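You operate a simulated robot arm through the tools that you are given. There is no shell and no other tool.

You run a simulated robot arm. Do the job below in one go: nothing can be reset, and whatever is moved stays where it is left.

TASK
Put the big green plug on the middle shelf of the parts rack away on the tray side of the low cabinet's top. Stack the spares box that says "clips" from the top of the lid of the small case on top of the spares box marked "ties". Fetch the short teal box that says "3" from the top of the work bench and set it on the blue book. Stack the 25 W lamp carton from the top of the work bench on top of the 50 W lamp carton. Take the red tape roll and leave it on the top of the battery charger. Put three of the folders from the top of the clamps lid on the top of the lights lid. The order is free. Set down upright: big green plug, short teal box.

It is judged by the outcome, as a careful person would: the job done as asked, and still so three seconds after it is handed in. It fails if anything else is knocked over, pushed out of place, dropped, spilled or broken. Lids that push on must go on centred and level and be pressed home; caps that screw on are set level and turned clockwise until they are tight.

THE ROBOT
A 7-joint arm with a two-finger gripper on a trunk, on a base that moves. Base frame: it is fixed to the floor where the robot stands at the start and does not move with it; the origin is under the middle of the robot, x ahead of it, y to its left, z up. Units: mm, degrees, N and s.
With the tool pointing down near the work surface it reaches from about 280 to 740 mm from the robot's upright axis, wherever it stands. Its first joint turns from -166.0 to 166.0 degrees. Places, roughly: big green plug [750, 3750, 1000]; blue book [5250, -4500, 750]; folder [-2500, -3750, 750]; lamp carton [4250, -3750, 1000]; red tape roll (7x7x3 cm) [-12100, 4600, 700]; short teal box [5500, -4250, 1000]; spares box [-3750, -3000, 750]; top of the battery charger (48x17 cm) [-11780, 4780, 1060]; top of the lights lid [-1500, -4400, 600]; tray side of the low cabinet's top [3900, -5900, 500]. Payload 1.71 kg.
Tool frame: the origin (TCP) lies between the finger pads and is the grasp point; the fingertips stand 20 mm ahead of it; z points along the fingers, y is the line along which they close. The gripper opens to 96 mm; its body begins 113 mm behind the TCP.
Orientation is told as [roll, pitch, yaw] about the base's x, y, z axes, in that order, counted from this pose: with the fingers straight down and closing along the base's y, the tool's x points along the base's -x, its y along +y and its z along -z.

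THE INTERFACE
- The arm moves only by the tool jog_arm. Its argument "steps" is a list of rows, each a list of 7 numbers: the finger opening in mm, from 0 to 96, then the shift along the base's x, y, z in units of 100 mm (1.0 is 100 mm), then the turn, a rotation vector about the base's x, y, z in units of 180 degrees (1.0 is 180 degrees). In form: [[grip, tx, ty, tz, rx, ry, rz], ...]. A call has 1 to 20 rows; each row is the pose to reach, as a shift and turn from the pose commanded when the call began. A call with a number of a shift or a turn outside -1 to 1 is refused whole. A row lasts 0.2 s, in which the tool goes at most 50 mm and 8.6 degrees; a call with a longer step from one row to the next is refused whole, and so is a gripper value outside its range. Where a pose cannot be reached the arm comes as near as it can. A force on the tool above 40 N (or 10 N above the force at the start of the call, whichever is more), or a blocked arm, ends the call early, and 0.2 s more pass. The fingers move at their own pace (about 153 mm/s each) and stop on an object; they squeeze with about 33 N. The grip force told is the motor's: it shows also when the fingers shut on nothing. Time passes only in rows, and 0.2 s behind the last, so rows that repeat a pose let the fingers close. It gives the time, the measured TCP pose, the force on the tool (base axes), the opening and the grip force at its end, in the units of the frame above (readings bear some noise), with the torque about the TCP (base axes, N m) and any sound that the robot's microphone picked up.
- Cameras (640 x 400 px; columns grow to the right, rows downward): "scene" is now at [72.4, 140, 1584.2]; the picture's right is [-0.09, -1.00, 0.00], its down [-0.53, 0.05, -0.85] and it looks along [0.84, -0.08, -0.53] (base axes); focal length 283 px, centre (320, 200). "wrist" rides on the gripper at [66, 14, -145] in the tool frame; the picture's right is [-0.21, 0.98, 0.00], its down [-0.88, -0.19, -0.44] and it looks along [-0.43, -0.09, 0.90] (tool axes); focal length 275 px, centre (320, 200).
- camera(camera): a new picture of that camera. The clock stands still meanwhile.
- raise_lower(by): moves the trunk up (or, below 0, down) by that many mm; the arm and the scene camera ride with it, the base frame stays. It gives what a move gives, with no picture.
- roll_base(legs): drives the robot by 1 to 6 legs, each [ahead, turn to the left] in mm and degrees, along the robot's own axes; the way and the turn of a leg run together, so that a leg with both is an arc; at most 1500 mm and 180 degrees a leg. The arm and the cameras ride along, it lands a little off, and it stops where it bumps. It gives what a move gives.
- aim_head(pan, tilt): turns the head with the scene camera to pan (to the left, within 155 degrees either way) and tilt (down, from -29 to 69), counted from straight ahead of the robot. It gives what a move gives.
- point_at(camera, pixels): for up to 12 pixels [column, row] of the newest picture of that camera ("zoom" is the newest enlarged one), the place [x, y, z] in the base frame of the surface seen there, good to about 2 mm, but the place of the scene camera against the robot may be out by one fixed shift of up to 25 mm in any direction. The clock stands still meanwhile.
- inspect(camera, box): a new picture of the part [left, top, right, bottom] of that camera's present view, enlarged. The clock stands still meanwhile.
- close_job(): hands the job in; it is judged then, once.

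Leave the gripper open and the arm clear of the work at the hand-in unless told otherwise.

The tools are called after ">>>" as name(argument=value, ...) on one line, values as JSON. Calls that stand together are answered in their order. jog_arm: Moves the arm, as the interface text tells. Its arguments: {"type":"object","properties":{"steps":{"type":"array","items":{"type":"array","items":{"type":"number"}}}},"required":["steps"]} The other tools are called the same way: raise_lower (by) moves the trunk up or down; roll_base (legs) drives the base; aim_head (pan, tilt) turns the head that bears the scene camera; camera (camera) takes a picture; point_at (camera, pixels) gives the place of the surface under pixels of a picture; inspect (camera, box) takes an enlarged picture of a part of a camera's view; close_job () hands the job in.

At the start:

```text
t: 0.0
ee_pos: [447.6, 141.2, 1169.9]
orientation: [0.0, 0.0, 0.0]
ft_force: [0.1, -0.1, -0.3]
torque: [0.03, 0.0, 0.01]
grip_width: 95.9
finger_force: 0.0
trunk travel left (down, up): [-175.0, 211.0]
robot x, y, heading: [3.8, 0.5, 0.1]
head pan, tilt (commanded): [-5.4, 31.3]
```

scene: 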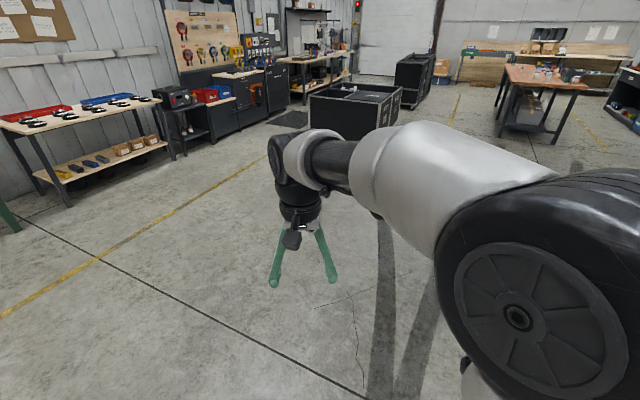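
wrist: 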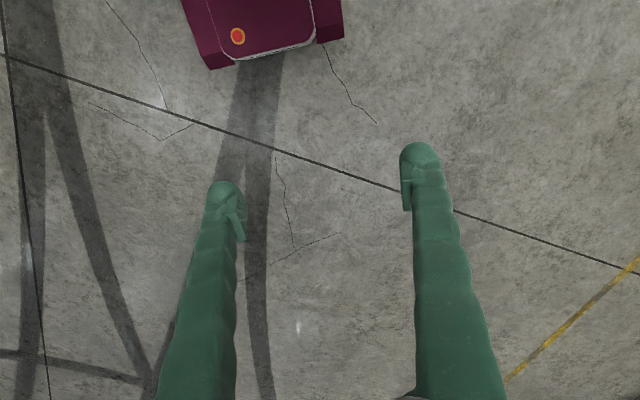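

I'm starting with a look around: the scene picture shows a workshop with benches to the left and a work bench to the right. I'll pan the head to find the parts rack on the left, near [750, 3750].

>>> aim_head(pan=80, tilt=15)

>>> camera(camera="scene")

```text
t: 1.6
ee_pos: [431.9, 142.0, 1175.3]
orientation: [0.0, -0.9, 0.0]
ft_force: [-0.7, -1.0, 0.4]
torque: [-0.03, 0.01, 0.0]
grip_width: 96.0
finger_force: 0.0
trunk travel left (down, up): [-175.0, 211.0]
robot x, y, heading: [3.3, -0.8, 0.1]
head pan, tilt (commanded): [80.0, 15.0]
```

```text
taken
```

scene: 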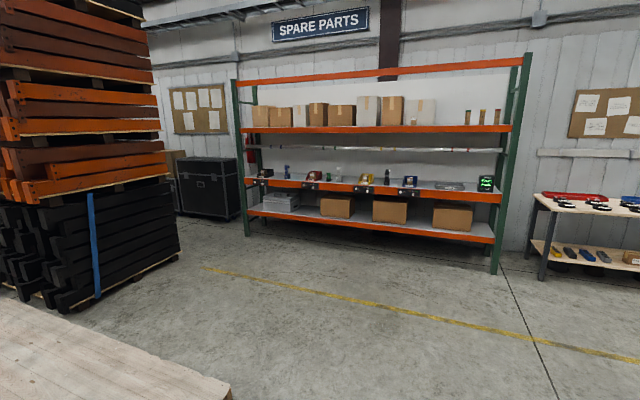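

I see the parts rack with its orange shelves; the middle shelf carries small items. I'll enlarge that shelf and look at the other directions.

>>> inspect(camera="scene", box=[240, 140, 520, 220])

>>> point_at(camera="scene", pixels=[[250, 180], [500, 195], [285, 172], [338, 172], [365, 180], [486, 183], [495, 270], [246, 232], [230, 390], [180, 240]])

>>> aim_head(pan=150, tilt=15)

>>> camera(camera="scene")

>>> aim_head(pan=-150, tilt=15)

>>> camera(camera="scene")

>>> aim_head(pan=-90, tilt=15)

>>> camera(camera="scene")

>>> aim_head(pan=-40, tilt=15)

>>> camera(camera="scene")

```text
2.29 times, centred on (380, 180) of scene
```

zoom: 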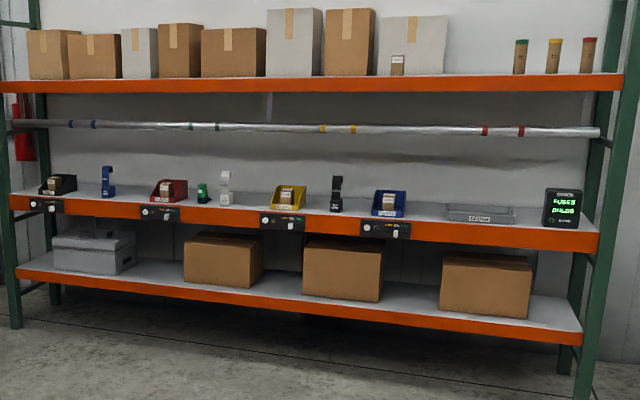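

```text
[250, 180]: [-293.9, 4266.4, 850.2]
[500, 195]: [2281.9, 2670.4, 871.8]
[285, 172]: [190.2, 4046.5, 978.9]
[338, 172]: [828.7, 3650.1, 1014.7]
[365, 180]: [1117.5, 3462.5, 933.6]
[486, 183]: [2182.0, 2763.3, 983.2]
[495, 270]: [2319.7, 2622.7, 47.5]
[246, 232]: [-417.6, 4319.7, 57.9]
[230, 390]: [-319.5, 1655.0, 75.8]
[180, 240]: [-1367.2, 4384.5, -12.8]
```

```text
t: 3.0
ee_pos: [431.7, 141.2, 1176.6]
orientation: [0.0, -0.9, -0.1]
ft_force: [0.1, 0.3, 0.2]
torque: [-0.01, 0.0, 0.04]
grip_width: 96.0
finger_force: 0.0
trunk travel left (down, up): [-175.0, 211.0]
robot x, y, heading: [0.6, 1.1, 0.2]
head pan, tilt (commanded): [150.0, 15.0]
```

```text
taken
```

scene: 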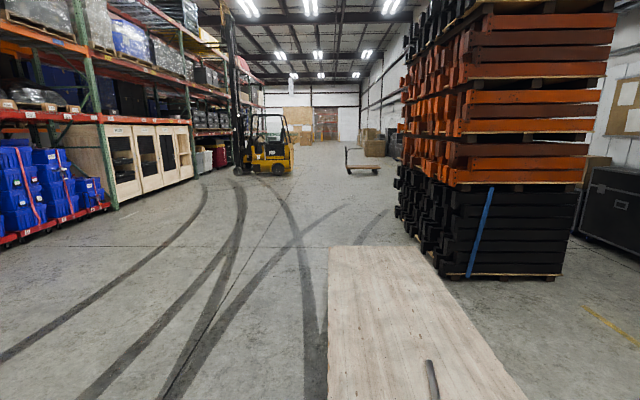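

```text
t: 7.1
ee_pos: [430.3, 141.4, 1175.8]
orientation: [0.0, -0.8, -0.1]
ft_force: [0.5, -0.2, 0.5]
torque: [0.01, -0.03, -0.01]
grip_width: 95.9
finger_force: 0.2
trunk travel left (down, up): [-175.0, 211.0]
robot x, y, heading: [-1.2, -2.4, 0.2]
head pan, tilt (commanded): [-150.0, 15.0]
```

```text
taken
```

scene: 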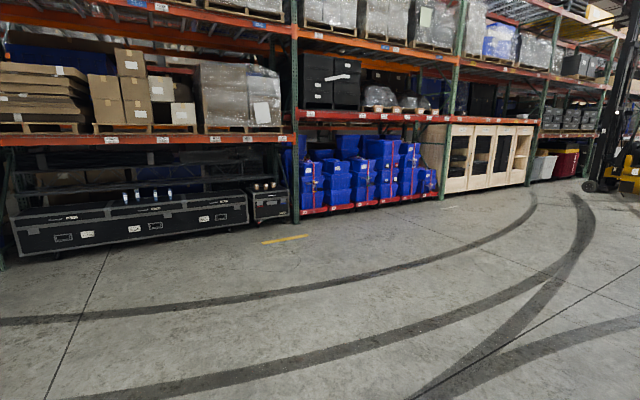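

```text
t: 8.4
ee_pos: [430.4, 141.6, 1176.1]
orientation: [0.0, -0.9, -0.1]
ft_force: [0.0, 0.2, 0.5]
torque: [-0.01, 0.02, 0.02]
grip_width: 96.2
finger_force: 0.0
trunk travel left (down, up): [-175.0, 211.0]
robot x, y, heading: [2.1, 3.6, -0.0]
head pan, tilt (commanded): [-90.0, 15.0]
```

```text
taken
```

scene: 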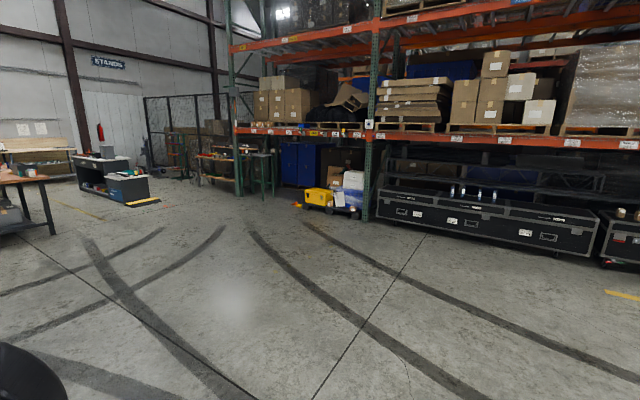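

```text
t: 9.6
ee_pos: [430.9, 141.7, 1175.7]
orientation: [0.1, -1.0, -0.1]
ft_force: [0.2, -0.8, 0.3]
torque: [0.01, -0.03, 0.02]
grip_width: 96.0
finger_force: 0.0
trunk travel left (down, up): [-175.0, 211.0]
robot x, y, heading: [1.3, -1.5, 0.0]
head pan, tilt (commanded): [-40.0, 15.0]
```

```text
taken
```

scene: 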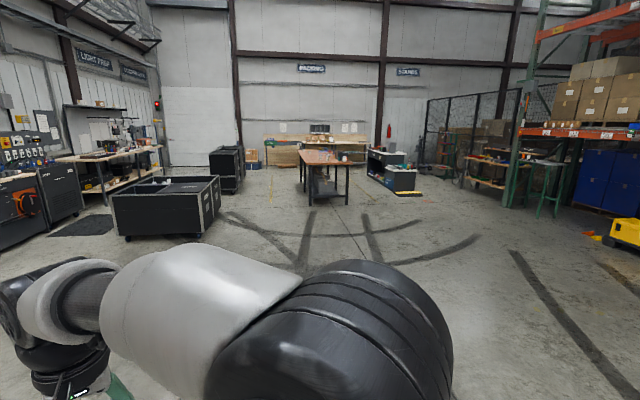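

The rack's front line runs from about (-418, 4320) to (2320, 2623), so I face it at a heading of 58°. I'll drive to about (600, 2380), staying over 700 mm clear of the plywood pallet's corner, and look closer.

>>> roll_base(legs=[[0, 76], [1500, 0], [950, 0], [0, -18]])

>>> aim_head(pan=0, tilt=25)

>>> camera(camera="scene")

```text
t: 27.5
ee_pos: [674.5, 2822.8, 1175.9]
orientation: [0.0, -0.9, 58.4]
ft_force: [0.0, 0.1, -0.4]
torque: [-0.02, -0.02, 0.01]
grip_width: 96.0
finger_force: 0.1
trunk travel left (down, up): [-175.0, 211.0]
robot x, y, heading: [570.4, 2385.2, 58.6]
head pan, tilt (commanded): [-40.0, 15.0]
```

```text
t: 28.5
ee_pos: [665.2, 2808.4, 1181.1]
orientation: [0.0, -1.8, 58.3]
ft_force: [0.2, -0.3, 0.2]
torque: [-0.03, -0.01, -0.02]
grip_width: 95.7
finger_force: 0.0
trunk travel left (down, up): [-175.0, 211.0]
robot x, y, heading: [568.6, 2381.2, 58.7]
head pan, tilt (commanded): [0.0, 25.0]
```

```text
taken
```

scene: 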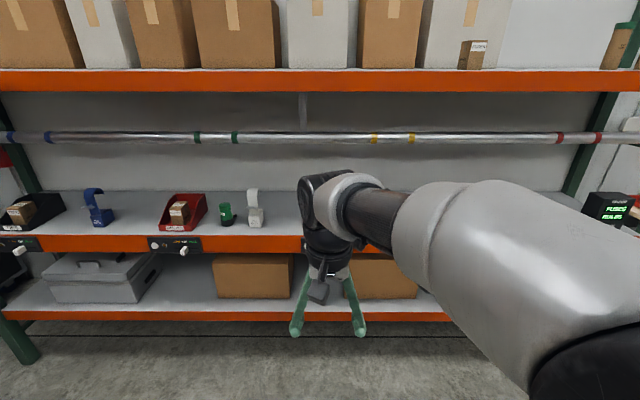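

The green plug is at pixel (227, 214) beside a red bin and a grey strap. I'll enlarge it and get places.

>>> inspect(camera="scene", box=[150, 170, 290, 258])

>>> point_at(camera="scene", pixels=[[227, 206], [227, 215], [228, 224], [255, 213], [185, 212], [210, 242], [228, 139], [227, 82], [215, 200], [240, 225], [300, 200]])

```text
4.55 times, centred on (220, 214) of scene
```

zoom: 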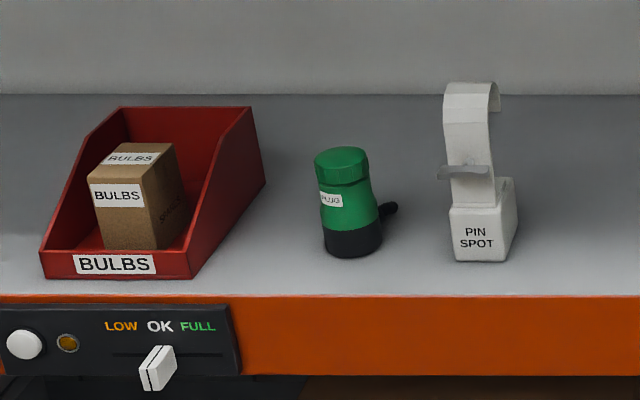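

```text
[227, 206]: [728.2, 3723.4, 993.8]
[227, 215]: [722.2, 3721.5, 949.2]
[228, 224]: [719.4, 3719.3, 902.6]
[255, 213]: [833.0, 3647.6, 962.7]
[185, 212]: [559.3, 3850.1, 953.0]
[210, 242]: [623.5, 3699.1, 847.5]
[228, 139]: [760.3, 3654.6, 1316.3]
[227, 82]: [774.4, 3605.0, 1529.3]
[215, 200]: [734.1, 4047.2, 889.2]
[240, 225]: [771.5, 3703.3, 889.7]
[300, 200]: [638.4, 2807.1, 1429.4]
```

The big green plug stands at about (735, 3735), bottom near z 890 and top near z 1000, with its cable stub at the back right and a strip-spot to its right. I'll drive so it lies about 750 mm ahead and 140 mm left of the robot, then look again.

>>> roll_base(legs=[[0, 39.7], [655, 0], [0, -39.9]])

>>> camera(camera="scene")

>>> camera(camera="wrist")

```text
t: 36.7
ee_pos: [582.4, 3448.3, 1181.7]
orientation: [-0.1, -1.7, 57.7]
ft_force: [0.0, 0.9, 0.5]
torque: [-0.02, -0.03, -0.05]
grip_width: 96.0
finger_force: 0.1
trunk travel left (down, up): [-175.0, 211.0]
robot x, y, heading: [477.8, 3022.7, 57.6]
head pan, tilt (commanded): [0.0, 25.0]
```

```text
taken
```

scene: 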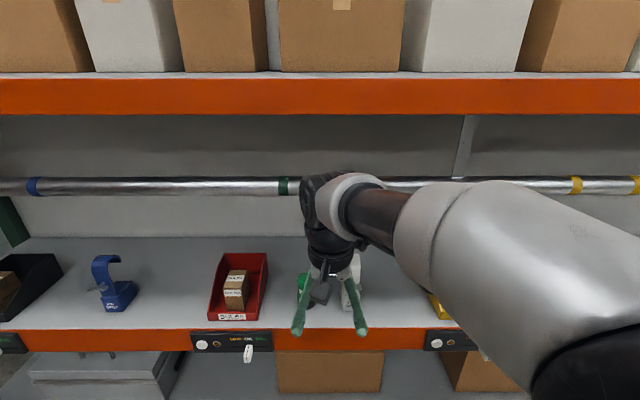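

```text
taken
```

wrist: 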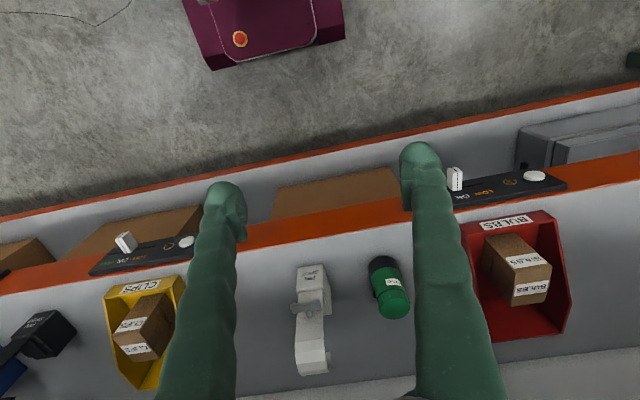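

The wrist camera sees the plug at (390, 290). I'll read its place with the wrist camera, since that one has no shift.

>>> point_at(camera="wrist", pixels=[[394, 304], [384, 280], [382, 268], [408, 302], [378, 304], [312, 300], [500, 270], [345, 330], [450, 185], [350, 220]])

>>> inspect(camera="wrist", box=[280, 220, 480, 345])

>>> point_at(camera="scene", pixels=[[304, 282], [354, 290], [240, 285], [284, 186], [251, 350], [230, 317]])

```text
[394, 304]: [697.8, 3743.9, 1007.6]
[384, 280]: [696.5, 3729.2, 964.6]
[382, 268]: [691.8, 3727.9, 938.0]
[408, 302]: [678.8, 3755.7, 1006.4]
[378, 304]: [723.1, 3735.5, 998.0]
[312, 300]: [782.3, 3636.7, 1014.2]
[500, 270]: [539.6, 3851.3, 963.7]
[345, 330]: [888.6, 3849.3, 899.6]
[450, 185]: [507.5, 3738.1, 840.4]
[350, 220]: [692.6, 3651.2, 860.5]
```

```text
3.20 times, centred on (380, 282) of wrist
```

zoom: 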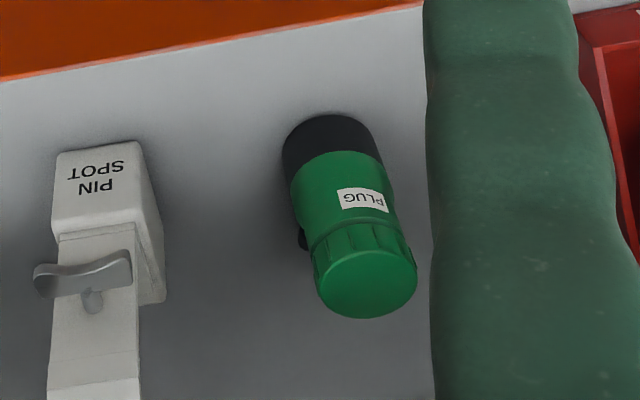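

```text
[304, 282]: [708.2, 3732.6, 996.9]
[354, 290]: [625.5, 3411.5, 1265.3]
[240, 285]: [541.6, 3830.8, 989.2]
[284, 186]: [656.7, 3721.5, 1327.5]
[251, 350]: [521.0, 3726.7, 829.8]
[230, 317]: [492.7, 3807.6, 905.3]
```

>>> point_at(camera="zoom", pixels=[[367, 283], [330, 290], [405, 285], [367, 305], [372, 255], [330, 135], [345, 200], [296, 180], [388, 175], [270, 230], [440, 140], [200, 150]])

```text
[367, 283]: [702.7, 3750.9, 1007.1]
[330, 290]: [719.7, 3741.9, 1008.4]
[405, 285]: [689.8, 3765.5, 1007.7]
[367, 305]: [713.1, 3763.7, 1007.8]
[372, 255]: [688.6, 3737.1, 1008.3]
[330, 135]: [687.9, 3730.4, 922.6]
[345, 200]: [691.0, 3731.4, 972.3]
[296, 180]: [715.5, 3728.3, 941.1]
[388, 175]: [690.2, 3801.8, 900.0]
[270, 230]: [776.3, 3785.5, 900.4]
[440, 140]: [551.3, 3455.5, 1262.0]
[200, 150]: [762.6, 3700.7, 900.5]
```

The plug's top centre is at (702, 3751, 1008), the shelf at z 900, and it's about 52 mm thick. The pipe at z 1316 rules out coming straight down, so I'll tilt the fingers 45° forward and come in from the front. First I tilt and move up a little.

>>> jog_arm(steps=[[96, 0.03, 0.05, 0, 0.0352, -0.0223, 0], [96, 0.06, 0.1, 0, 0.0703, -0.0447, 0], [96, 0.1, 0.15, 0, 0.1055, -0.067, 0], [96, 0.13, 0.2, 0, 0.1407, -0.0893, 0], [96, 0.17, 0.25, 0, 0.1758, -0.1117, 0], [96, 0.2, 0.3, 0, 0.211, -0.134, 0], [96, 0.2, 0.3, 0, 0.211, -0.134, 0]])

>>> camera(camera="wrist")

>>> camera(camera="scene")

```text
t: 38.5
ee_pos: [601.8, 3450.8, 1155.6]
orientation: [3.3, -42.1, 53.9]
ft_force: [0.5, -0.9, -0.3]
torque: [0.05, 0.03, 0.06]
grip_width: 96.2
finger_force: 0.1
trunk travel left (down, up): [-175.0, 211.0]
robot x, y, heading: [481.1, 3024.0, 57.8]
head pan, tilt (commanded): [0.0, 25.0]
stopped in row 7: the arm was blocked; the commanded pose is now the measured one
```

```text
taken
```

wrist: 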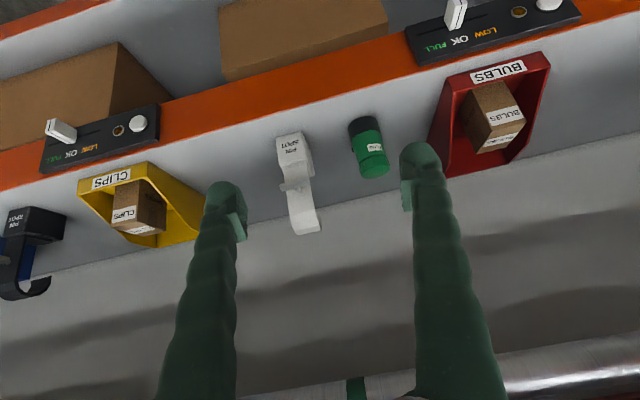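

```text
taken
```

scene: 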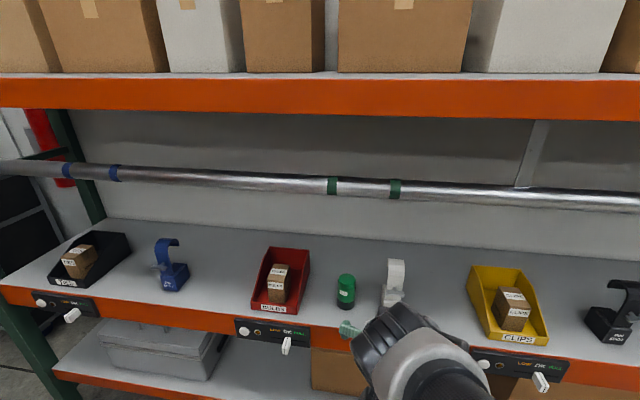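

The scene view has changed and the arm reports blocked without any force. I'll check positions of known features to see whether the base moved.

>>> point_at(camera="scene", pixels=[[346, 282], [331, 186], [286, 345], [278, 304], [345, 335]])

>>> point_at(camera="wrist", pixels=[[374, 168], [366, 130], [456, 12], [355, 390], [300, 140], [372, 150]])

>>> jog_arm(steps=[[96, 0, 0, 0, 0, 0, 0]])

```text
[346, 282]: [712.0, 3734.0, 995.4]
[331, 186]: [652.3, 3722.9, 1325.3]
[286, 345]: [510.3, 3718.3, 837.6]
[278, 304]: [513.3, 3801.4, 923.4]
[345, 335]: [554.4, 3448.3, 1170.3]
```

```text
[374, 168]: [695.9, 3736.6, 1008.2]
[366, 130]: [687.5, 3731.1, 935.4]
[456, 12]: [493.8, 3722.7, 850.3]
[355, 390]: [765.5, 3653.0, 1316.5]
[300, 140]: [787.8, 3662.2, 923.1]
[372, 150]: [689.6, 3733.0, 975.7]
```

```text
t: 38.9
ee_pos: [601.1, 3450.8, 1153.4]
orientation: [2.9, -41.9, 54.0]
ft_force: [0.2, 0.9, 0.4]
torque: [-0.01, -0.06, 0.0]
grip_width: 95.9
finger_force: 0.1
trunk travel left (down, up): [-175.0, 211.0]
robot x, y, heading: [480.9, 3023.8, 57.9]
head pan, tilt (commanded): [0.0, 25.0]
```

The base didn't move (the head just turned with the arm's first joint); the scene camera reads about 17 mm to the right and 11 mm low. The tool axis now points at 42° down-forward toward the rack. I'll advance in two moves to a point about 110 mm short of the plug.

>>> jog_arm(steps=[[90, 0.07, 0.33, -0.1, 0, 0, 0], [86, 0.14, 0.66, -0.2, 0, 0, 0], [84, 0.2, 0.99, -0.3, 0, 0, 0], [84, 0.2, 0.99, -0.3, 0, 0, 0]])

>>> camera(camera="wrist")

```text
t: 39.9
ee_pos: [614.3, 3550.2, 1131.4]
orientation: [2.0, -43.5, 55.4]
ft_force: [-0.1, 0.5, 0.0]
torque: [0.0, -0.03, 0.0]
grip_width: 84.1
finger_force: 0.1
trunk travel left (down, up): [-175.0, 211.0]
robot x, y, heading: [483.1, 3021.5, 58.0]
head pan, tilt (commanded): [0.0, 25.0]
```

```text
taken
```

wrist: 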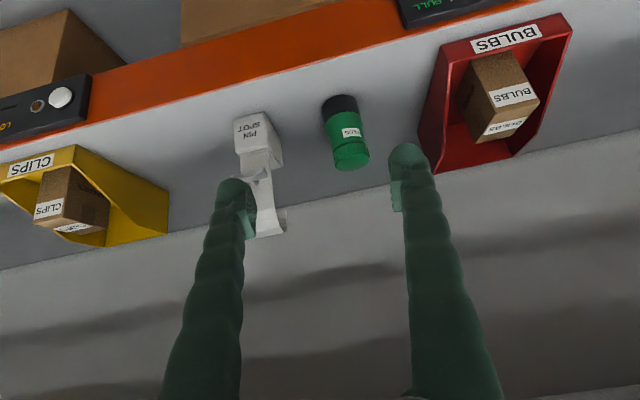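

>>> jog_arm(steps=[[84, 0.16, 0.3, -0.22, 0, 0, 0], [84, 0.32, 0.63, -0.45, 0, 0, 0], [84, 0.46, 0.97, -0.68, 0, 0, 0], [84, 0.46, 0.97, -0.68, 0, 0, 0]])

>>> camera(camera="wrist")

>>> inspect(camera="wrist", box=[220, 80, 460, 230])

```text
t: 40.9
ee_pos: [662.4, 3646.1, 1062.8]
orientation: [2.0, -43.4, 55.4]
ft_force: [-0.1, -0.2, -0.7]
torque: [0.0, -0.01, 0.02]
grip_width: 84.0
finger_force: 0.0
trunk travel left (down, up): [-175.0, 211.0]
robot x, y, heading: [481.4, 3022.2, 57.7]
head pan, tilt (commanded): [0.0, 25.0]
```

```text
taken
```

wrist: 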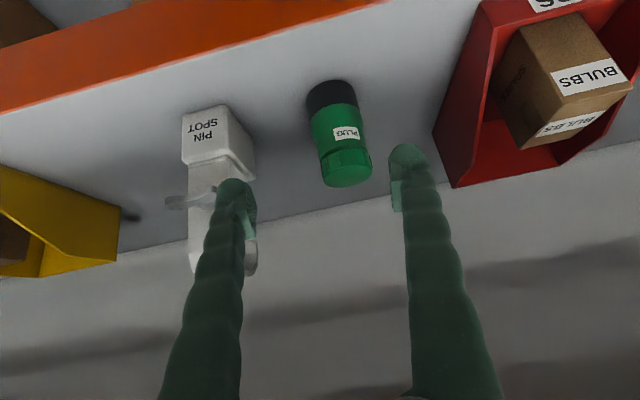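

```text
2.67 times, centred on (340, 155) of wrist
```

zoom: 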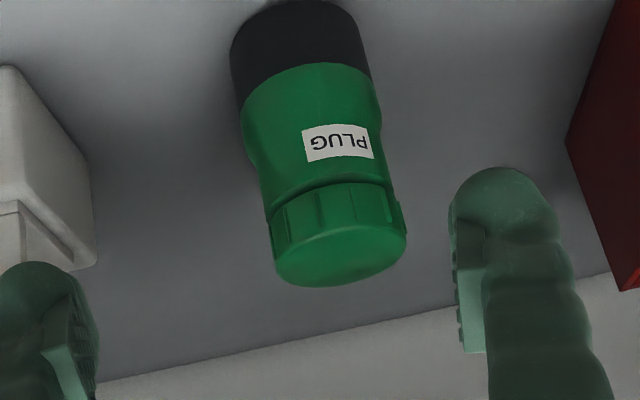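

>>> point_at(camera="zoom", pixels=[[340, 255], [285, 250], [398, 235], [335, 280], [250, 130], [378, 100], [310, 150], [90, 170], [80, 240], [575, 130], [440, 60]])

```text
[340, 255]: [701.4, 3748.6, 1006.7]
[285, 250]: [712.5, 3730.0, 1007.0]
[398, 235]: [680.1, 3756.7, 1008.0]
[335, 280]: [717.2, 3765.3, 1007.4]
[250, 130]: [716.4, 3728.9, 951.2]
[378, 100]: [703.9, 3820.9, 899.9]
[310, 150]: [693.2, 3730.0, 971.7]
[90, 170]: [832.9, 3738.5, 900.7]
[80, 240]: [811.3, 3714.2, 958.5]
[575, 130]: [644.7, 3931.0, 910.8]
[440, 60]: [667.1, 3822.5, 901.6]
```

I'm about 20 mm to the right of the plug's centre line, so I'll shift left and advance 60 mm, then check before closing in.

>>> jog_arm(steps=[[84, -0.11, 0.2, 0.1, 0, 0, 0], [84, 0.0, 0.38, -0.12, 0, 0, 0], [84, 0.106, 0.554, -0.327, 0, 0, 0], [84, 0.106, 0.554, -0.327, 0, 0, 0]])

>>> camera(camera="wrist")

```text
t: 41.9
ee_pos: [672.0, 3702.8, 1031.4]
orientation: [2.1, -43.3, 55.6]
ft_force: [0.0, 0.5, -0.1]
torque: [0.01, -0.01, -0.05]
grip_width: 84.0
finger_force: 0.1
trunk travel left (down, up): [-175.0, 211.0]
robot x, y, heading: [478.6, 3022.9, 57.7]
head pan, tilt (commanded): [0.0, 25.0]
```

```text
taken
```

wrist: 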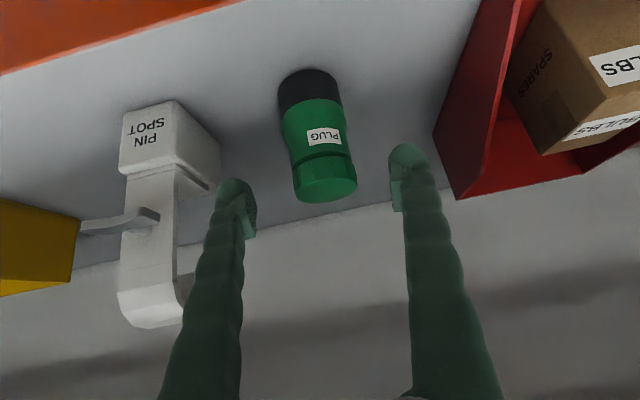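

The plug is now centred between the fingers at about (318, 165). I'll advance the last 83 mm along the tool axis and close.

>>> jog_arm(steps=[[84, 0.1, 0.16, -0.2, 0, 0, 0], [84, 0.2, 0.31, -0.4, 0, 0, 0], [84, 0.31, 0.47, -0.61, 0, 0, 0], [84, 0.31, 0.47, -0.61, 0, 0, 0]])

>>> camera(camera="wrist")

```text
t: 42.9
ee_pos: [703.7, 3751.6, 971.0]
orientation: [2.1, -43.3, 55.2]
ft_force: [0.6, -0.2, -0.5]
torque: [0.02, 0.02, 0.0]
grip_width: 83.8
finger_force: 0.0
trunk travel left (down, up): [-175.0, 211.0]
robot x, y, heading: [479.6, 3025.1, 57.9]
head pan, tilt (commanded): [0.0, 25.0]
```

```text
taken
```

wrist: 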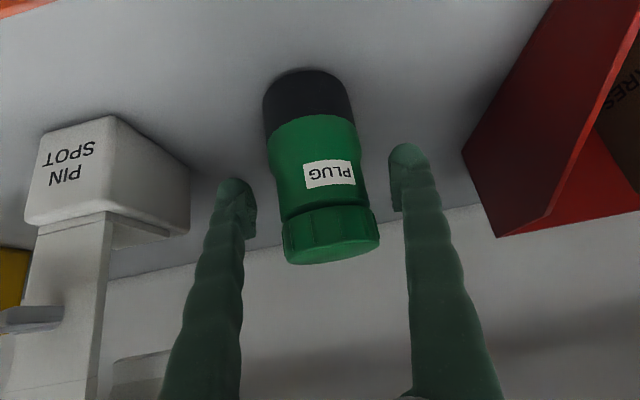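

The plug's body sits centred between the pads. Closing now.

>>> jog_arm(steps=[[60, 0, 0, 0, 0, 0, 0], [30, 0, 0, 0, 0, 0, 0], [10, 0, 0, 0, 0, 0, 0], [10, 0, 0, 0, 0, 0, 0], [10, 0, 0, 0, 0, 0, 0]])

```text
t: 44.1
ee_pos: [704.3, 3750.7, 972.0]
orientation: [2.1, -43.1, 55.2]
ft_force: [-0.6, -1.9, 1.5]
torque: [-0.12, -0.12, -0.06]
grip_width: 51.2
finger_force: 33.0
trunk travel left (down, up): [-175.0, 211.0]
robot x, y, heading: [477.6, 3021.8, 57.7]
head pan, tilt (commanded): [0.0, 25.0]
```

Gripped at 51 mm width. I'll lift 30 mm, then check that the plug comes along.

>>> jog_arm(steps=[[10, 0, 0, 0.15, 0, 0, 0], [10, 0, 0, 0.3, 0, 0, 0], [10, 0, 0, 0.4, 0, 0, 0]])

>>> camera(camera="wrist")

```text
t: 44.9
ee_pos: [704.3, 3750.2, 1010.9]
orientation: [2.1, -43.2, 55.2]
ft_force: [-0.3, -0.2, -3.0]
torque: [0.02, 0.04, 0.0]
grip_width: 51.1
finger_force: 33.4
trunk travel left (down, up): [-175.0, 211.0]
robot x, y, heading: [479.1, 3021.6, 57.8]
head pan, tilt (commanded): [0.0, 25.0]
```

```text
taken
```

wrist: 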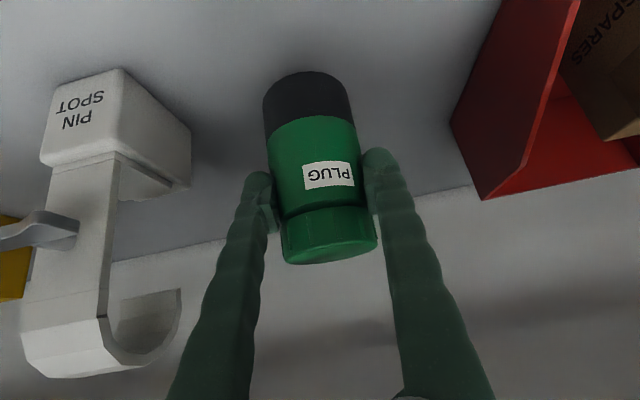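

The plug lifts well. I'll pull it straight back out of the shelf.

>>> jog_arm(steps=[[10, -0.18, -0.29, 0.05, 0, 0, 0], [10, -0.37, -0.58, 0.1, 0, 0, 0], [10, -0.58, -0.93, 0.12, 0, 0, 0], [10, -0.58, -0.93, 0.12, 0, 0, 0]])

>>> jog_arm(steps=[[10, -0.18, -0.29, 0.05, 0, 0, 0], [10, -0.37, -0.58, 0.1, 0, 0, 0], [10, -0.58, -0.93, 0.12, 0, 0, 0], [10, -0.58, -0.93, 0.12, 0, 0, 0]])

>>> aim_head(pan=-120, tilt=15)

>>> camera(camera="scene")

```text
t: 45.9
ee_pos: [646.1, 3656.3, 1022.4]
orientation: [2.2, -43.2, 55.3]
ft_force: [0.3, 0.2, -2.6]
torque: [-0.04, 0.03, 0.02]
grip_width: 51.3
finger_force: 32.7
trunk travel left (down, up): [-175.0, 211.0]
robot x, y, heading: [482.6, 3020.5, 57.6]
head pan, tilt (commanded): [0.0, 25.0]
```

```text
t: 46.9
ee_pos: [589.0, 3563.5, 1032.4]
orientation: [2.2, -43.4, 55.3]
ft_force: [-0.2, 0.9, -2.9]
torque: [-0.04, 0.03, 0.0]
grip_width: 51.0
finger_force: 33.1
trunk travel left (down, up): [-175.0, 211.0]
robot x, y, heading: [481.8, 3025.7, 58.0]
head pan, tilt (commanded): [0.0, 25.0]
```

```text
t: 48.9
ee_pos: [587.7, 3564.3, 1032.8]
orientation: [2.2, -43.3, 55.4]
ft_force: [-0.2, -0.1, -2.5]
torque: [-0.02, 0.04, -0.01]
grip_width: 50.8
finger_force: 32.5
trunk travel left (down, up): [-175.0, 211.0]
robot x, y, heading: [480.3, 3024.8, 57.7]
head pan, tilt (commanded): [-120.0, 15.0]
```

```text
taken
```

scene: 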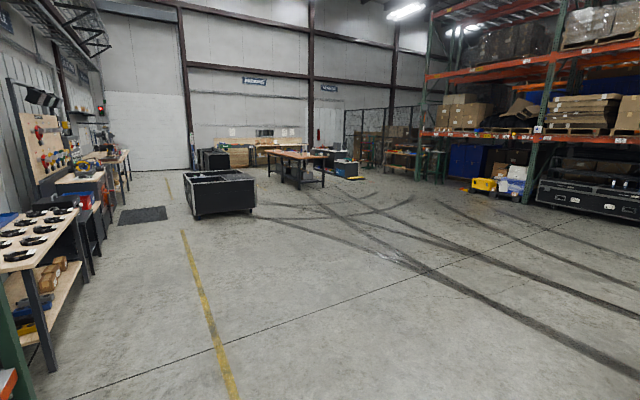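

I'll read places for obstacles and targets on the way: the black case, the work bench and the low cabinet near (345, 168).

>>> point_at(camera="scene", pixels=[[197, 218], [255, 208], [300, 185], [282, 182], [345, 172], [340, 178], [365, 178], [420, 178], [325, 160], [270, 152], [470, 190], [520, 200]])

>>> inspect(camera="scene", box=[240, 120, 460, 210])

```text
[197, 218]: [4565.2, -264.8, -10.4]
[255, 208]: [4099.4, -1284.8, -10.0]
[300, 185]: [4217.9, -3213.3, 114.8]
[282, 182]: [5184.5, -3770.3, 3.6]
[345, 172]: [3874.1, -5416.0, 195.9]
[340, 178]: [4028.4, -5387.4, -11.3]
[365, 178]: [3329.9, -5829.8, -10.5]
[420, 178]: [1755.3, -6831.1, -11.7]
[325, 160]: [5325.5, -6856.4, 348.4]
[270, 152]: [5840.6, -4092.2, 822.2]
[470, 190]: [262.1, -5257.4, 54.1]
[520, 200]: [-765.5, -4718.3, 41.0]
```

```text
2.91 times, centred on (350, 165) of scene
```

zoom: 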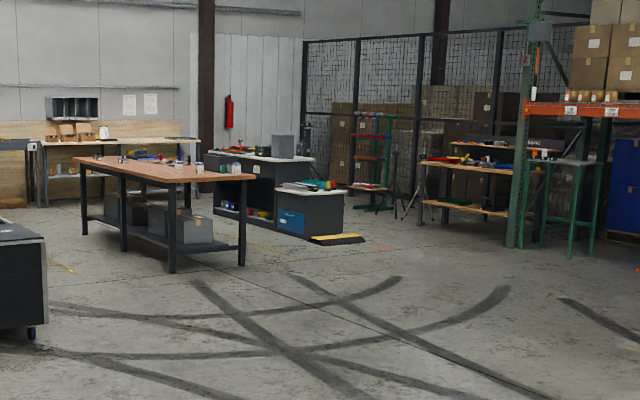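

Clear floor lies along a line from here to about (2700, -4600). I'll back off from the rack, turn right 130°, and drive 6 m along it.

>>> roll_base(legs=[[-250, 0], [0, -130], [1500, 0], [1500, 0], [1500, 0], [1500, 0]])

>>> aim_head(pan=0, tilt=15)

>>> camera(camera="scene")

```text
t: 58.4
ee_pos: [674.2, 2325.1, 1041.2]
orientation: [1.4, -44.7, -78.4]
ft_force: [-0.9, -0.3, -3.6]
torque: [0.05, -0.04, 0.06]
grip_width: 50.7
finger_force: 33.0
trunk travel left (down, up): [-175.0, 211.0]
robot x, y, heading: [369.0, 2760.4, -73.5]
head pan, tilt (commanded): [-120.0, 15.0]
stopped in leg 3: the robot was blocked; the commanded pose is now the measured one
```

```text
t: 60.4
ee_pos: [669.8, 2323.1, 1041.4]
orientation: [-0.4, -45.3, -77.6]
ft_force: [0.4, -0.5, -3.1]
torque: [0.04, -0.01, -0.01]
grip_width: 50.7
finger_force: 32.8
trunk travel left (down, up): [-175.0, 211.0]
robot x, y, heading: [365.3, 2757.6, -73.5]
head pan, tilt (commanded): [0.0, 15.0]
```

```text
taken
```

scene: 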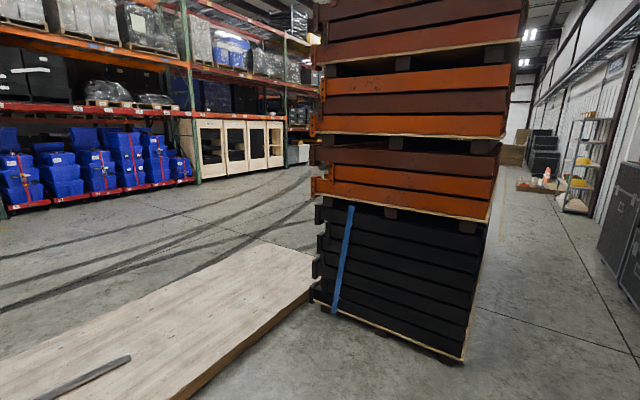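

The drive stopped after about 60 mm in leg 3 and the scene camera looks elsewhere than straight ahead. I'll look around before moving again.

>>> camera(camera="wrist")

>>> aim_head(pan=30, tilt=60)

>>> camera(camera="scene")

>>> aim_head(pan=90, tilt=40)

>>> camera(camera="scene")

```text
taken
```

wrist: 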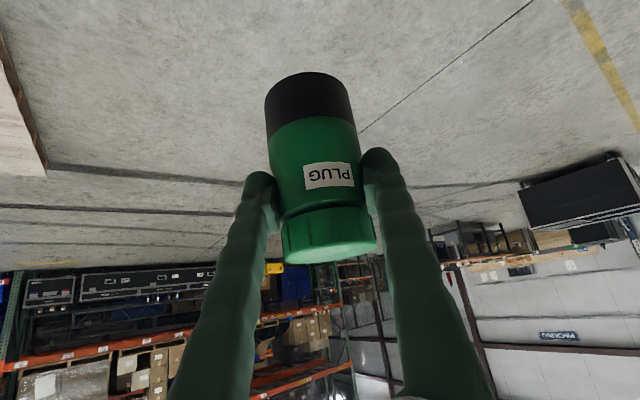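

```text
t: 61.5
ee_pos: [670.9, 2325.1, 1040.6]
orientation: [-0.8, -45.4, -77.3]
ft_force: [0.4, -0.2, -2.3]
torque: [0.03, 0.03, -0.03]
grip_width: 50.8
finger_force: 33.0
trunk travel left (down, up): [-175.0, 211.0]
robot x, y, heading: [370.2, 2759.4, -73.2]
head pan, tilt (commanded): [30.0, 60.0]
```

```text
taken
```

scene: 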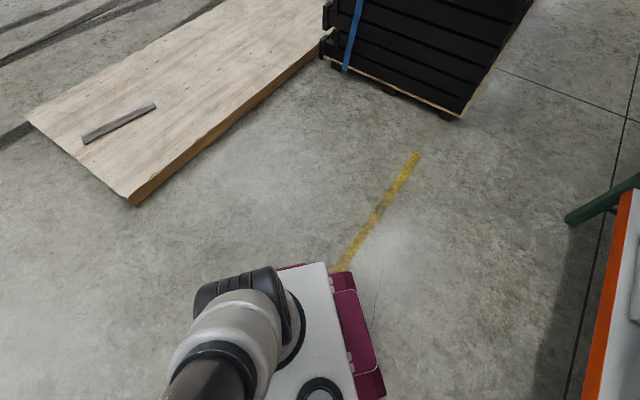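

```text
t: 62.8
ee_pos: [670.2, 2324.7, 1039.5]
orientation: [-0.9, -45.3, -77.1]
ft_force: [0.2, 0.0, -2.7]
torque: [0.05, 0.0, -0.02]
grip_width: 50.7
finger_force: 33.1
trunk travel left (down, up): [-175.0, 211.0]
robot x, y, heading: [370.5, 2761.9, -73.3]
head pan, tilt (commanded): [90.0, 40.0]
```

```text
taken
```

scene: 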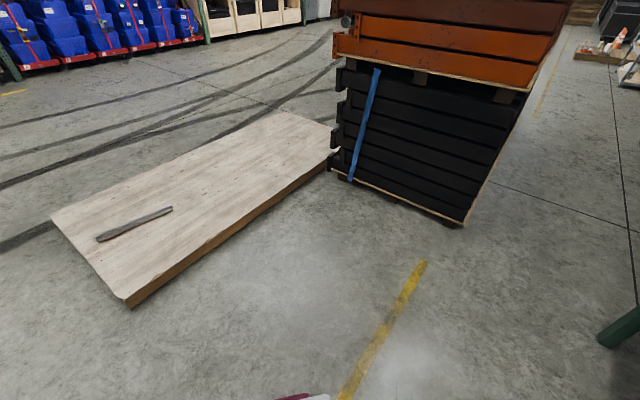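

The head seems stuck looking backward-right (around world -155°), perhaps hindered by the arm. I'll check where things are from this view.

>>> aim_head(pan=-80, tilt=60)

>>> camera(camera="scene")

>>> point_at(camera="scene", pixels=[[250, 300], [300, 330], [340, 300], [200, 380], [320, 390], [280, 270], [370, 380], [380, 220], [130, 200], [600, 280]])

```text
t: 65.4
ee_pos: [670.9, 2325.2, 1039.2]
orientation: [-0.8, -45.3, -77.1]
ft_force: [0.8, -0.6, -3.5]
torque: [0.03, -0.03, 0.02]
grip_width: 50.8
finger_force: 33.6
trunk travel left (down, up): [-175.0, 211.0]
robot x, y, heading: [369.2, 2758.3, -73.3]
head pan, tilt (commanded): [-80.0, 60.0]
```

```text
taken
```

scene: 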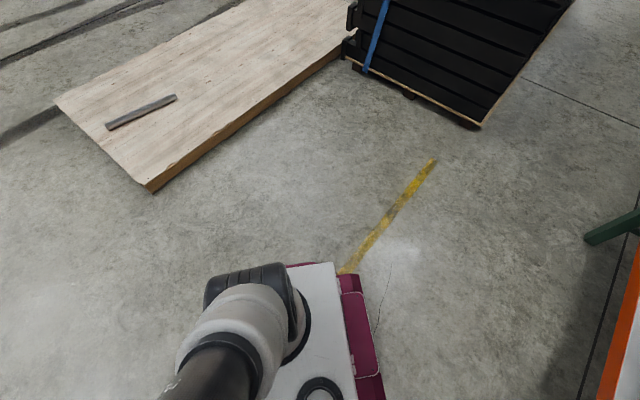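

```text
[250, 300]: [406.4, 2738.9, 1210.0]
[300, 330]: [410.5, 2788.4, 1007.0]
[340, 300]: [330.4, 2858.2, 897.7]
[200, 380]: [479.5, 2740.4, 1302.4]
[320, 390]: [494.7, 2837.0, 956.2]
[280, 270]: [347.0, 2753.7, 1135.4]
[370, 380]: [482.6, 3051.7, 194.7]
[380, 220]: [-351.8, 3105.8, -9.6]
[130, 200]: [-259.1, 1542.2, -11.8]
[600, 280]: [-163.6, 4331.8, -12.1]
```

>>> aim_head(pan=-130, tilt=10)

>>> camera(camera="scene")

>>> aim_head(pan=0, tilt=-20)

>>> camera(camera="scene")

```text
t: 66.5
ee_pos: [667.7, 2322.7, 1043.7]
orientation: [0.4, -45.3, -78.4]
ft_force: [0.6, -1.3, -3.0]
torque: [0.02, 0.0, -0.02]
grip_width: 50.6
finger_force: 32.6
trunk travel left (down, up): [-175.0, 211.0]
robot x, y, heading: [371.4, 2757.4, -73.4]
head pan, tilt (commanded): [-130.0, 10.0]
```

```text
taken
```

scene: 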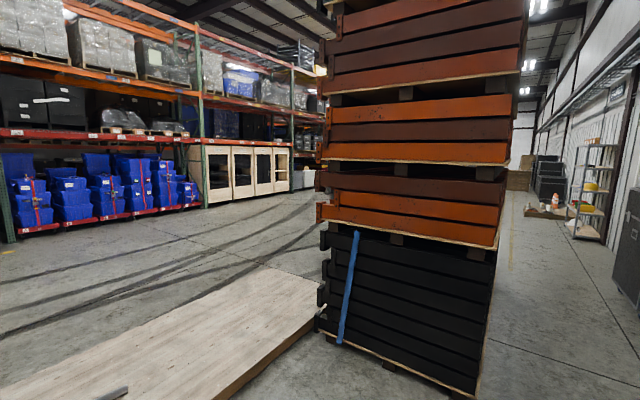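

```text
t: 68.7
ee_pos: [669.8, 2323.9, 1042.0]
orientation: [-0.3, -45.3, -77.7]
ft_force: [-0.4, 0.0, -2.1]
torque: [-0.03, -0.01, 0.0]
grip_width: 50.5
finger_force: 33.6
trunk travel left (down, up): [-175.0, 211.0]
robot x, y, heading: [367.7, 2758.0, -73.0]
head pan, tilt (commanded): [0.0, -20.0]
```

```text
taken
```

scene: 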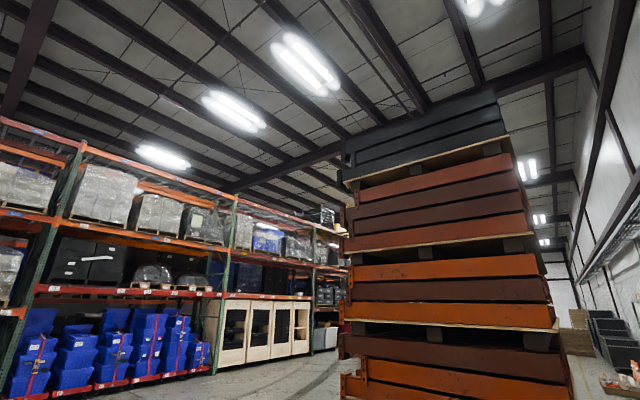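

The head is jammed against the arm: commanding it either way only nudges the arm a little. I'll extend the arm forward and a bit down to draw the elbow away from the head, then re-aim.

>>> jog_arm(steps=[[10, 0.08, -0.25, -0.1, 0, 0, 0], [10, 0.16, -0.5, -0.25, 0, 0, 0], [10, 0.22, -0.75, -0.4, 0, 0, 0], [10, 0.28, -0.95, -0.55, 0, 0, 0], [10, 0.28, -0.95, -0.55, 0, 0, 0]])

>>> aim_head(pan=0, tilt=40)

>>> camera(camera="scene")

```text
t: 69.9
ee_pos: [729.3, 2257.3, 990.3]
orientation: [1.8, -45.0, -74.2]
ft_force: [-0.3, 0.7, -2.4]
torque: [0.01, -0.01, 0.01]
grip_width: 50.8
finger_force: 33.1
trunk travel left (down, up): [-175.0, 211.0]
robot x, y, heading: [367.8, 2757.0, -73.2]
head pan, tilt (commanded): [0.0, -20.0]
```

```text
t: 71.2
ee_pos: [731.3, 2256.7, 990.6]
orientation: [1.8, -44.9, -74.2]
ft_force: [-0.8, 0.5, -2.6]
torque: [0.0, 0.02, 0.0]
grip_width: 50.7
finger_force: 33.1
trunk travel left (down, up): [-175.0, 211.0]
robot x, y, heading: [367.3, 2761.1, -73.4]
head pan, tilt (commanded): [0.0, 40.0]
```

```text
taken
```

scene: 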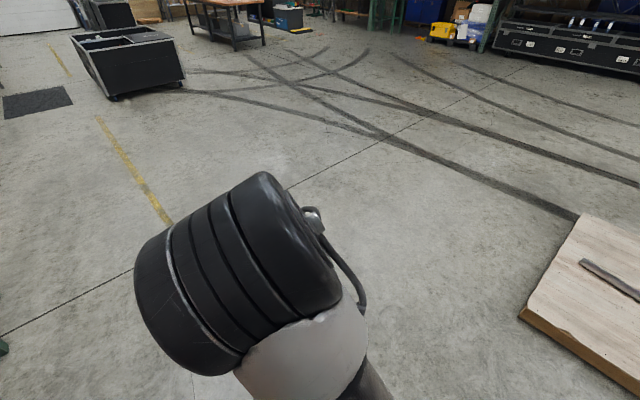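

The head is free and looks ahead now; the way is clear. I'll drive 6 m along heading -73°.

>>> roll_base(legs=[[1500, 0], [1500, 0], [1500, 0], [1500, 0]])

>>> aim_head(pan=15, tilt=15)

>>> camera(camera="scene")

```text
t: 101.8
ee_pos: [2444.5, -3504.3, 991.4]
orientation: [1.8, -45.0, -75.0]
ft_force: [0.7, -0.8, -3.3]
torque: [0.03, 0.0, 0.0]
grip_width: 50.5
finger_force: 33.4
trunk travel left (down, up): [-175.0, 211.0]
robot x, y, heading: [2090.5, -2995.6, -74.2]
head pan, tilt (commanded): [0.0, 40.0]
```

```text
t: 102.7
ee_pos: [2438.3, -3489.4, 1000.1]
orientation: [1.9, -46.0, -75.1]
ft_force: [0.0, 0.6, -2.7]
torque: [0.05, 0.0, 0.0]
grip_width: 50.7
finger_force: 32.9
trunk travel left (down, up): [-175.0, 211.0]
robot x, y, heading: [2089.9, -2995.7, -74.0]
head pan, tilt (commanded): [15.0, 15.0]
```

```text
taken
```

scene: 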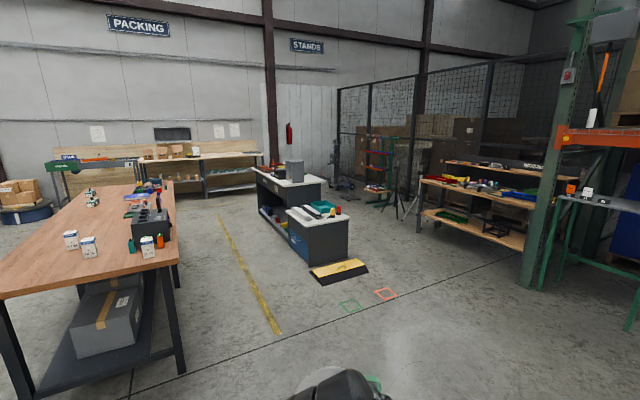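

I see the work bench with lamp cartons at left, and the low cabinet at (318, 215) with items on top. Enlarging both.

>>> inspect(camera="scene", box=[250, 150, 390, 240])

>>> point_at(camera="scene", pixels=[[307, 226], [346, 218], [318, 210], [290, 210], [325, 205], [335, 210], [300, 260], [340, 272], [312, 273], [349, 303], [270, 190], [275, 330]])

>>> inspect(camera="scene", box=[0, 150, 240, 300])

```text
4.44 times, centred on (320, 195) of scene
```

zoom: 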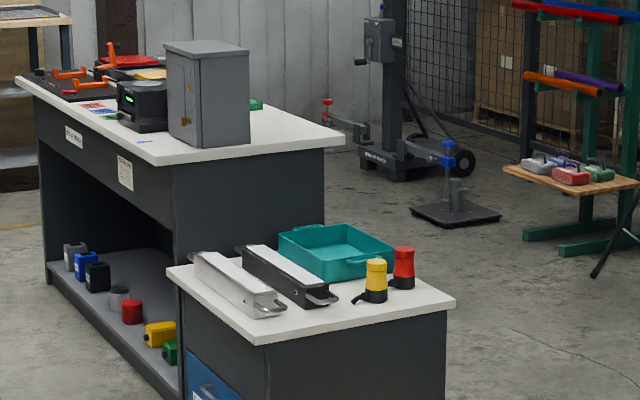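

```text
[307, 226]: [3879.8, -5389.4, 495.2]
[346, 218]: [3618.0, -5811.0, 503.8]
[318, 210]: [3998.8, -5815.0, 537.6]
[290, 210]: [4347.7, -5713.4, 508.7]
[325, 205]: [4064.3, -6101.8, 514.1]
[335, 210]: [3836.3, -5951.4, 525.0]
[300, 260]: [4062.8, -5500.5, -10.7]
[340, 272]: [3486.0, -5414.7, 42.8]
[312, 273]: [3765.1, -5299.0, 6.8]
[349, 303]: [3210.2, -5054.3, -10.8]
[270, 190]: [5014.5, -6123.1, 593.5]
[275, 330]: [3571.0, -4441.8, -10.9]
```

```text
2.67 times, centred on (120, 225) of scene
```

zoom: 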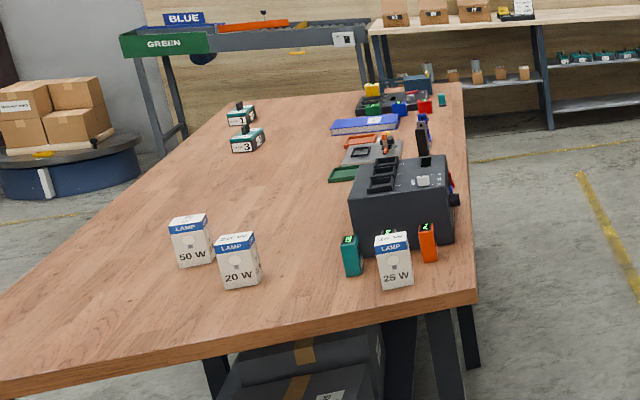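

The low cabinet's top carries two strip lights on the left, a teal tray at the far right and yellow and red plugs on the tray side. I'll read more floor points to choose where to stand.

>>> point_at(camera="scene", pixels=[[312, 285], [367, 268], [350, 258], [318, 262], [348, 262], [400, 250], [418, 232], [525, 287], [385, 294], [360, 240], [400, 218], [372, 190]])

>>> inspect(camera="scene", box=[270, 185, 430, 320])

```text
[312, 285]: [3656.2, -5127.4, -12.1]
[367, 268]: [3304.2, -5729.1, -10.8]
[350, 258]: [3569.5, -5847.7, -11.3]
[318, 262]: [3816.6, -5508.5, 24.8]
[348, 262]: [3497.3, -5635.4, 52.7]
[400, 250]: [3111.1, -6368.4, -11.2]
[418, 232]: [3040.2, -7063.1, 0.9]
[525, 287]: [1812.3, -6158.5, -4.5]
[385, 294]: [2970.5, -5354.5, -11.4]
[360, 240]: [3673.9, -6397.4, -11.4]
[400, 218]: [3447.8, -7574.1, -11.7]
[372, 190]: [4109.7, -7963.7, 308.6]
```

```text
2.96 times, centred on (350, 252) of scene
```

zoom: 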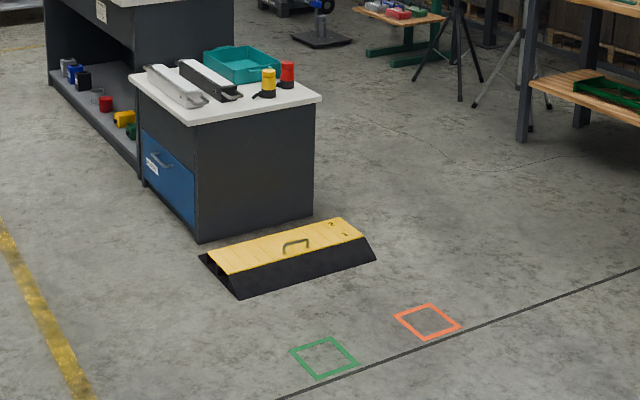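

The cabinet's right (tray) side has free floor. I'll drive round past the ramp on the floor to stand at about (3300, -6730), then turn to face heading 58°.

>>> roll_base(legs=[[0, -1.2], [1295, 0], [1295, 0], [0, 9.3], [1340, 0], [0, 124]])

>>> aim_head(pan=0, tilt=30)

>>> camera(camera="scene")

```text
t: 127.9
ee_pos: [3755.2, -6428.4, 1017.3]
orientation: [2.1, -47.7, 10.3]
ft_force: [-0.3, 0.7, -2.5]
torque: [-0.02, 0.02, 0.01]
grip_width: 50.5
finger_force: 33.4
trunk travel left (down, up): [-175.0, 211.0]
robot x, y, heading: [3266.7, -6736.8, 11.4]
head pan, tilt (commanded): [15.0, 15.0]
stopped in leg 6: the robot was blocked; the commanded pose is now the measured one
```

```text
t: 128.7
ee_pos: [3760.0, -6427.6, 1014.0]
orientation: [2.2, -47.5, 10.2]
ft_force: [-0.1, 0.6, -3.3]
torque: [-0.04, 0.02, -0.01]
grip_width: 50.7
finger_force: 32.9
trunk travel left (down, up): [-175.0, 211.0]
robot x, y, heading: [3270.5, -6734.9, 10.9]
head pan, tilt (commanded): [0.0, 30.0]
```

```text
taken
```

scene: 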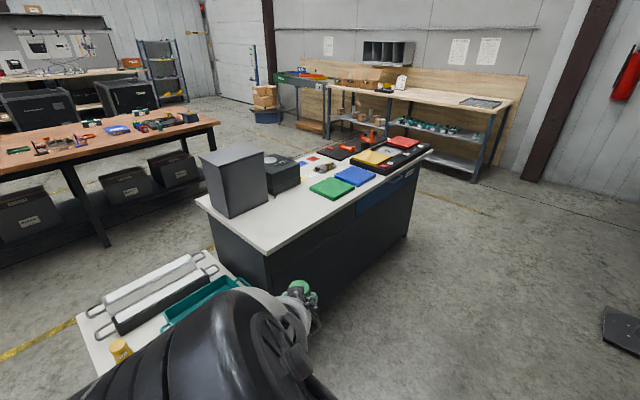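

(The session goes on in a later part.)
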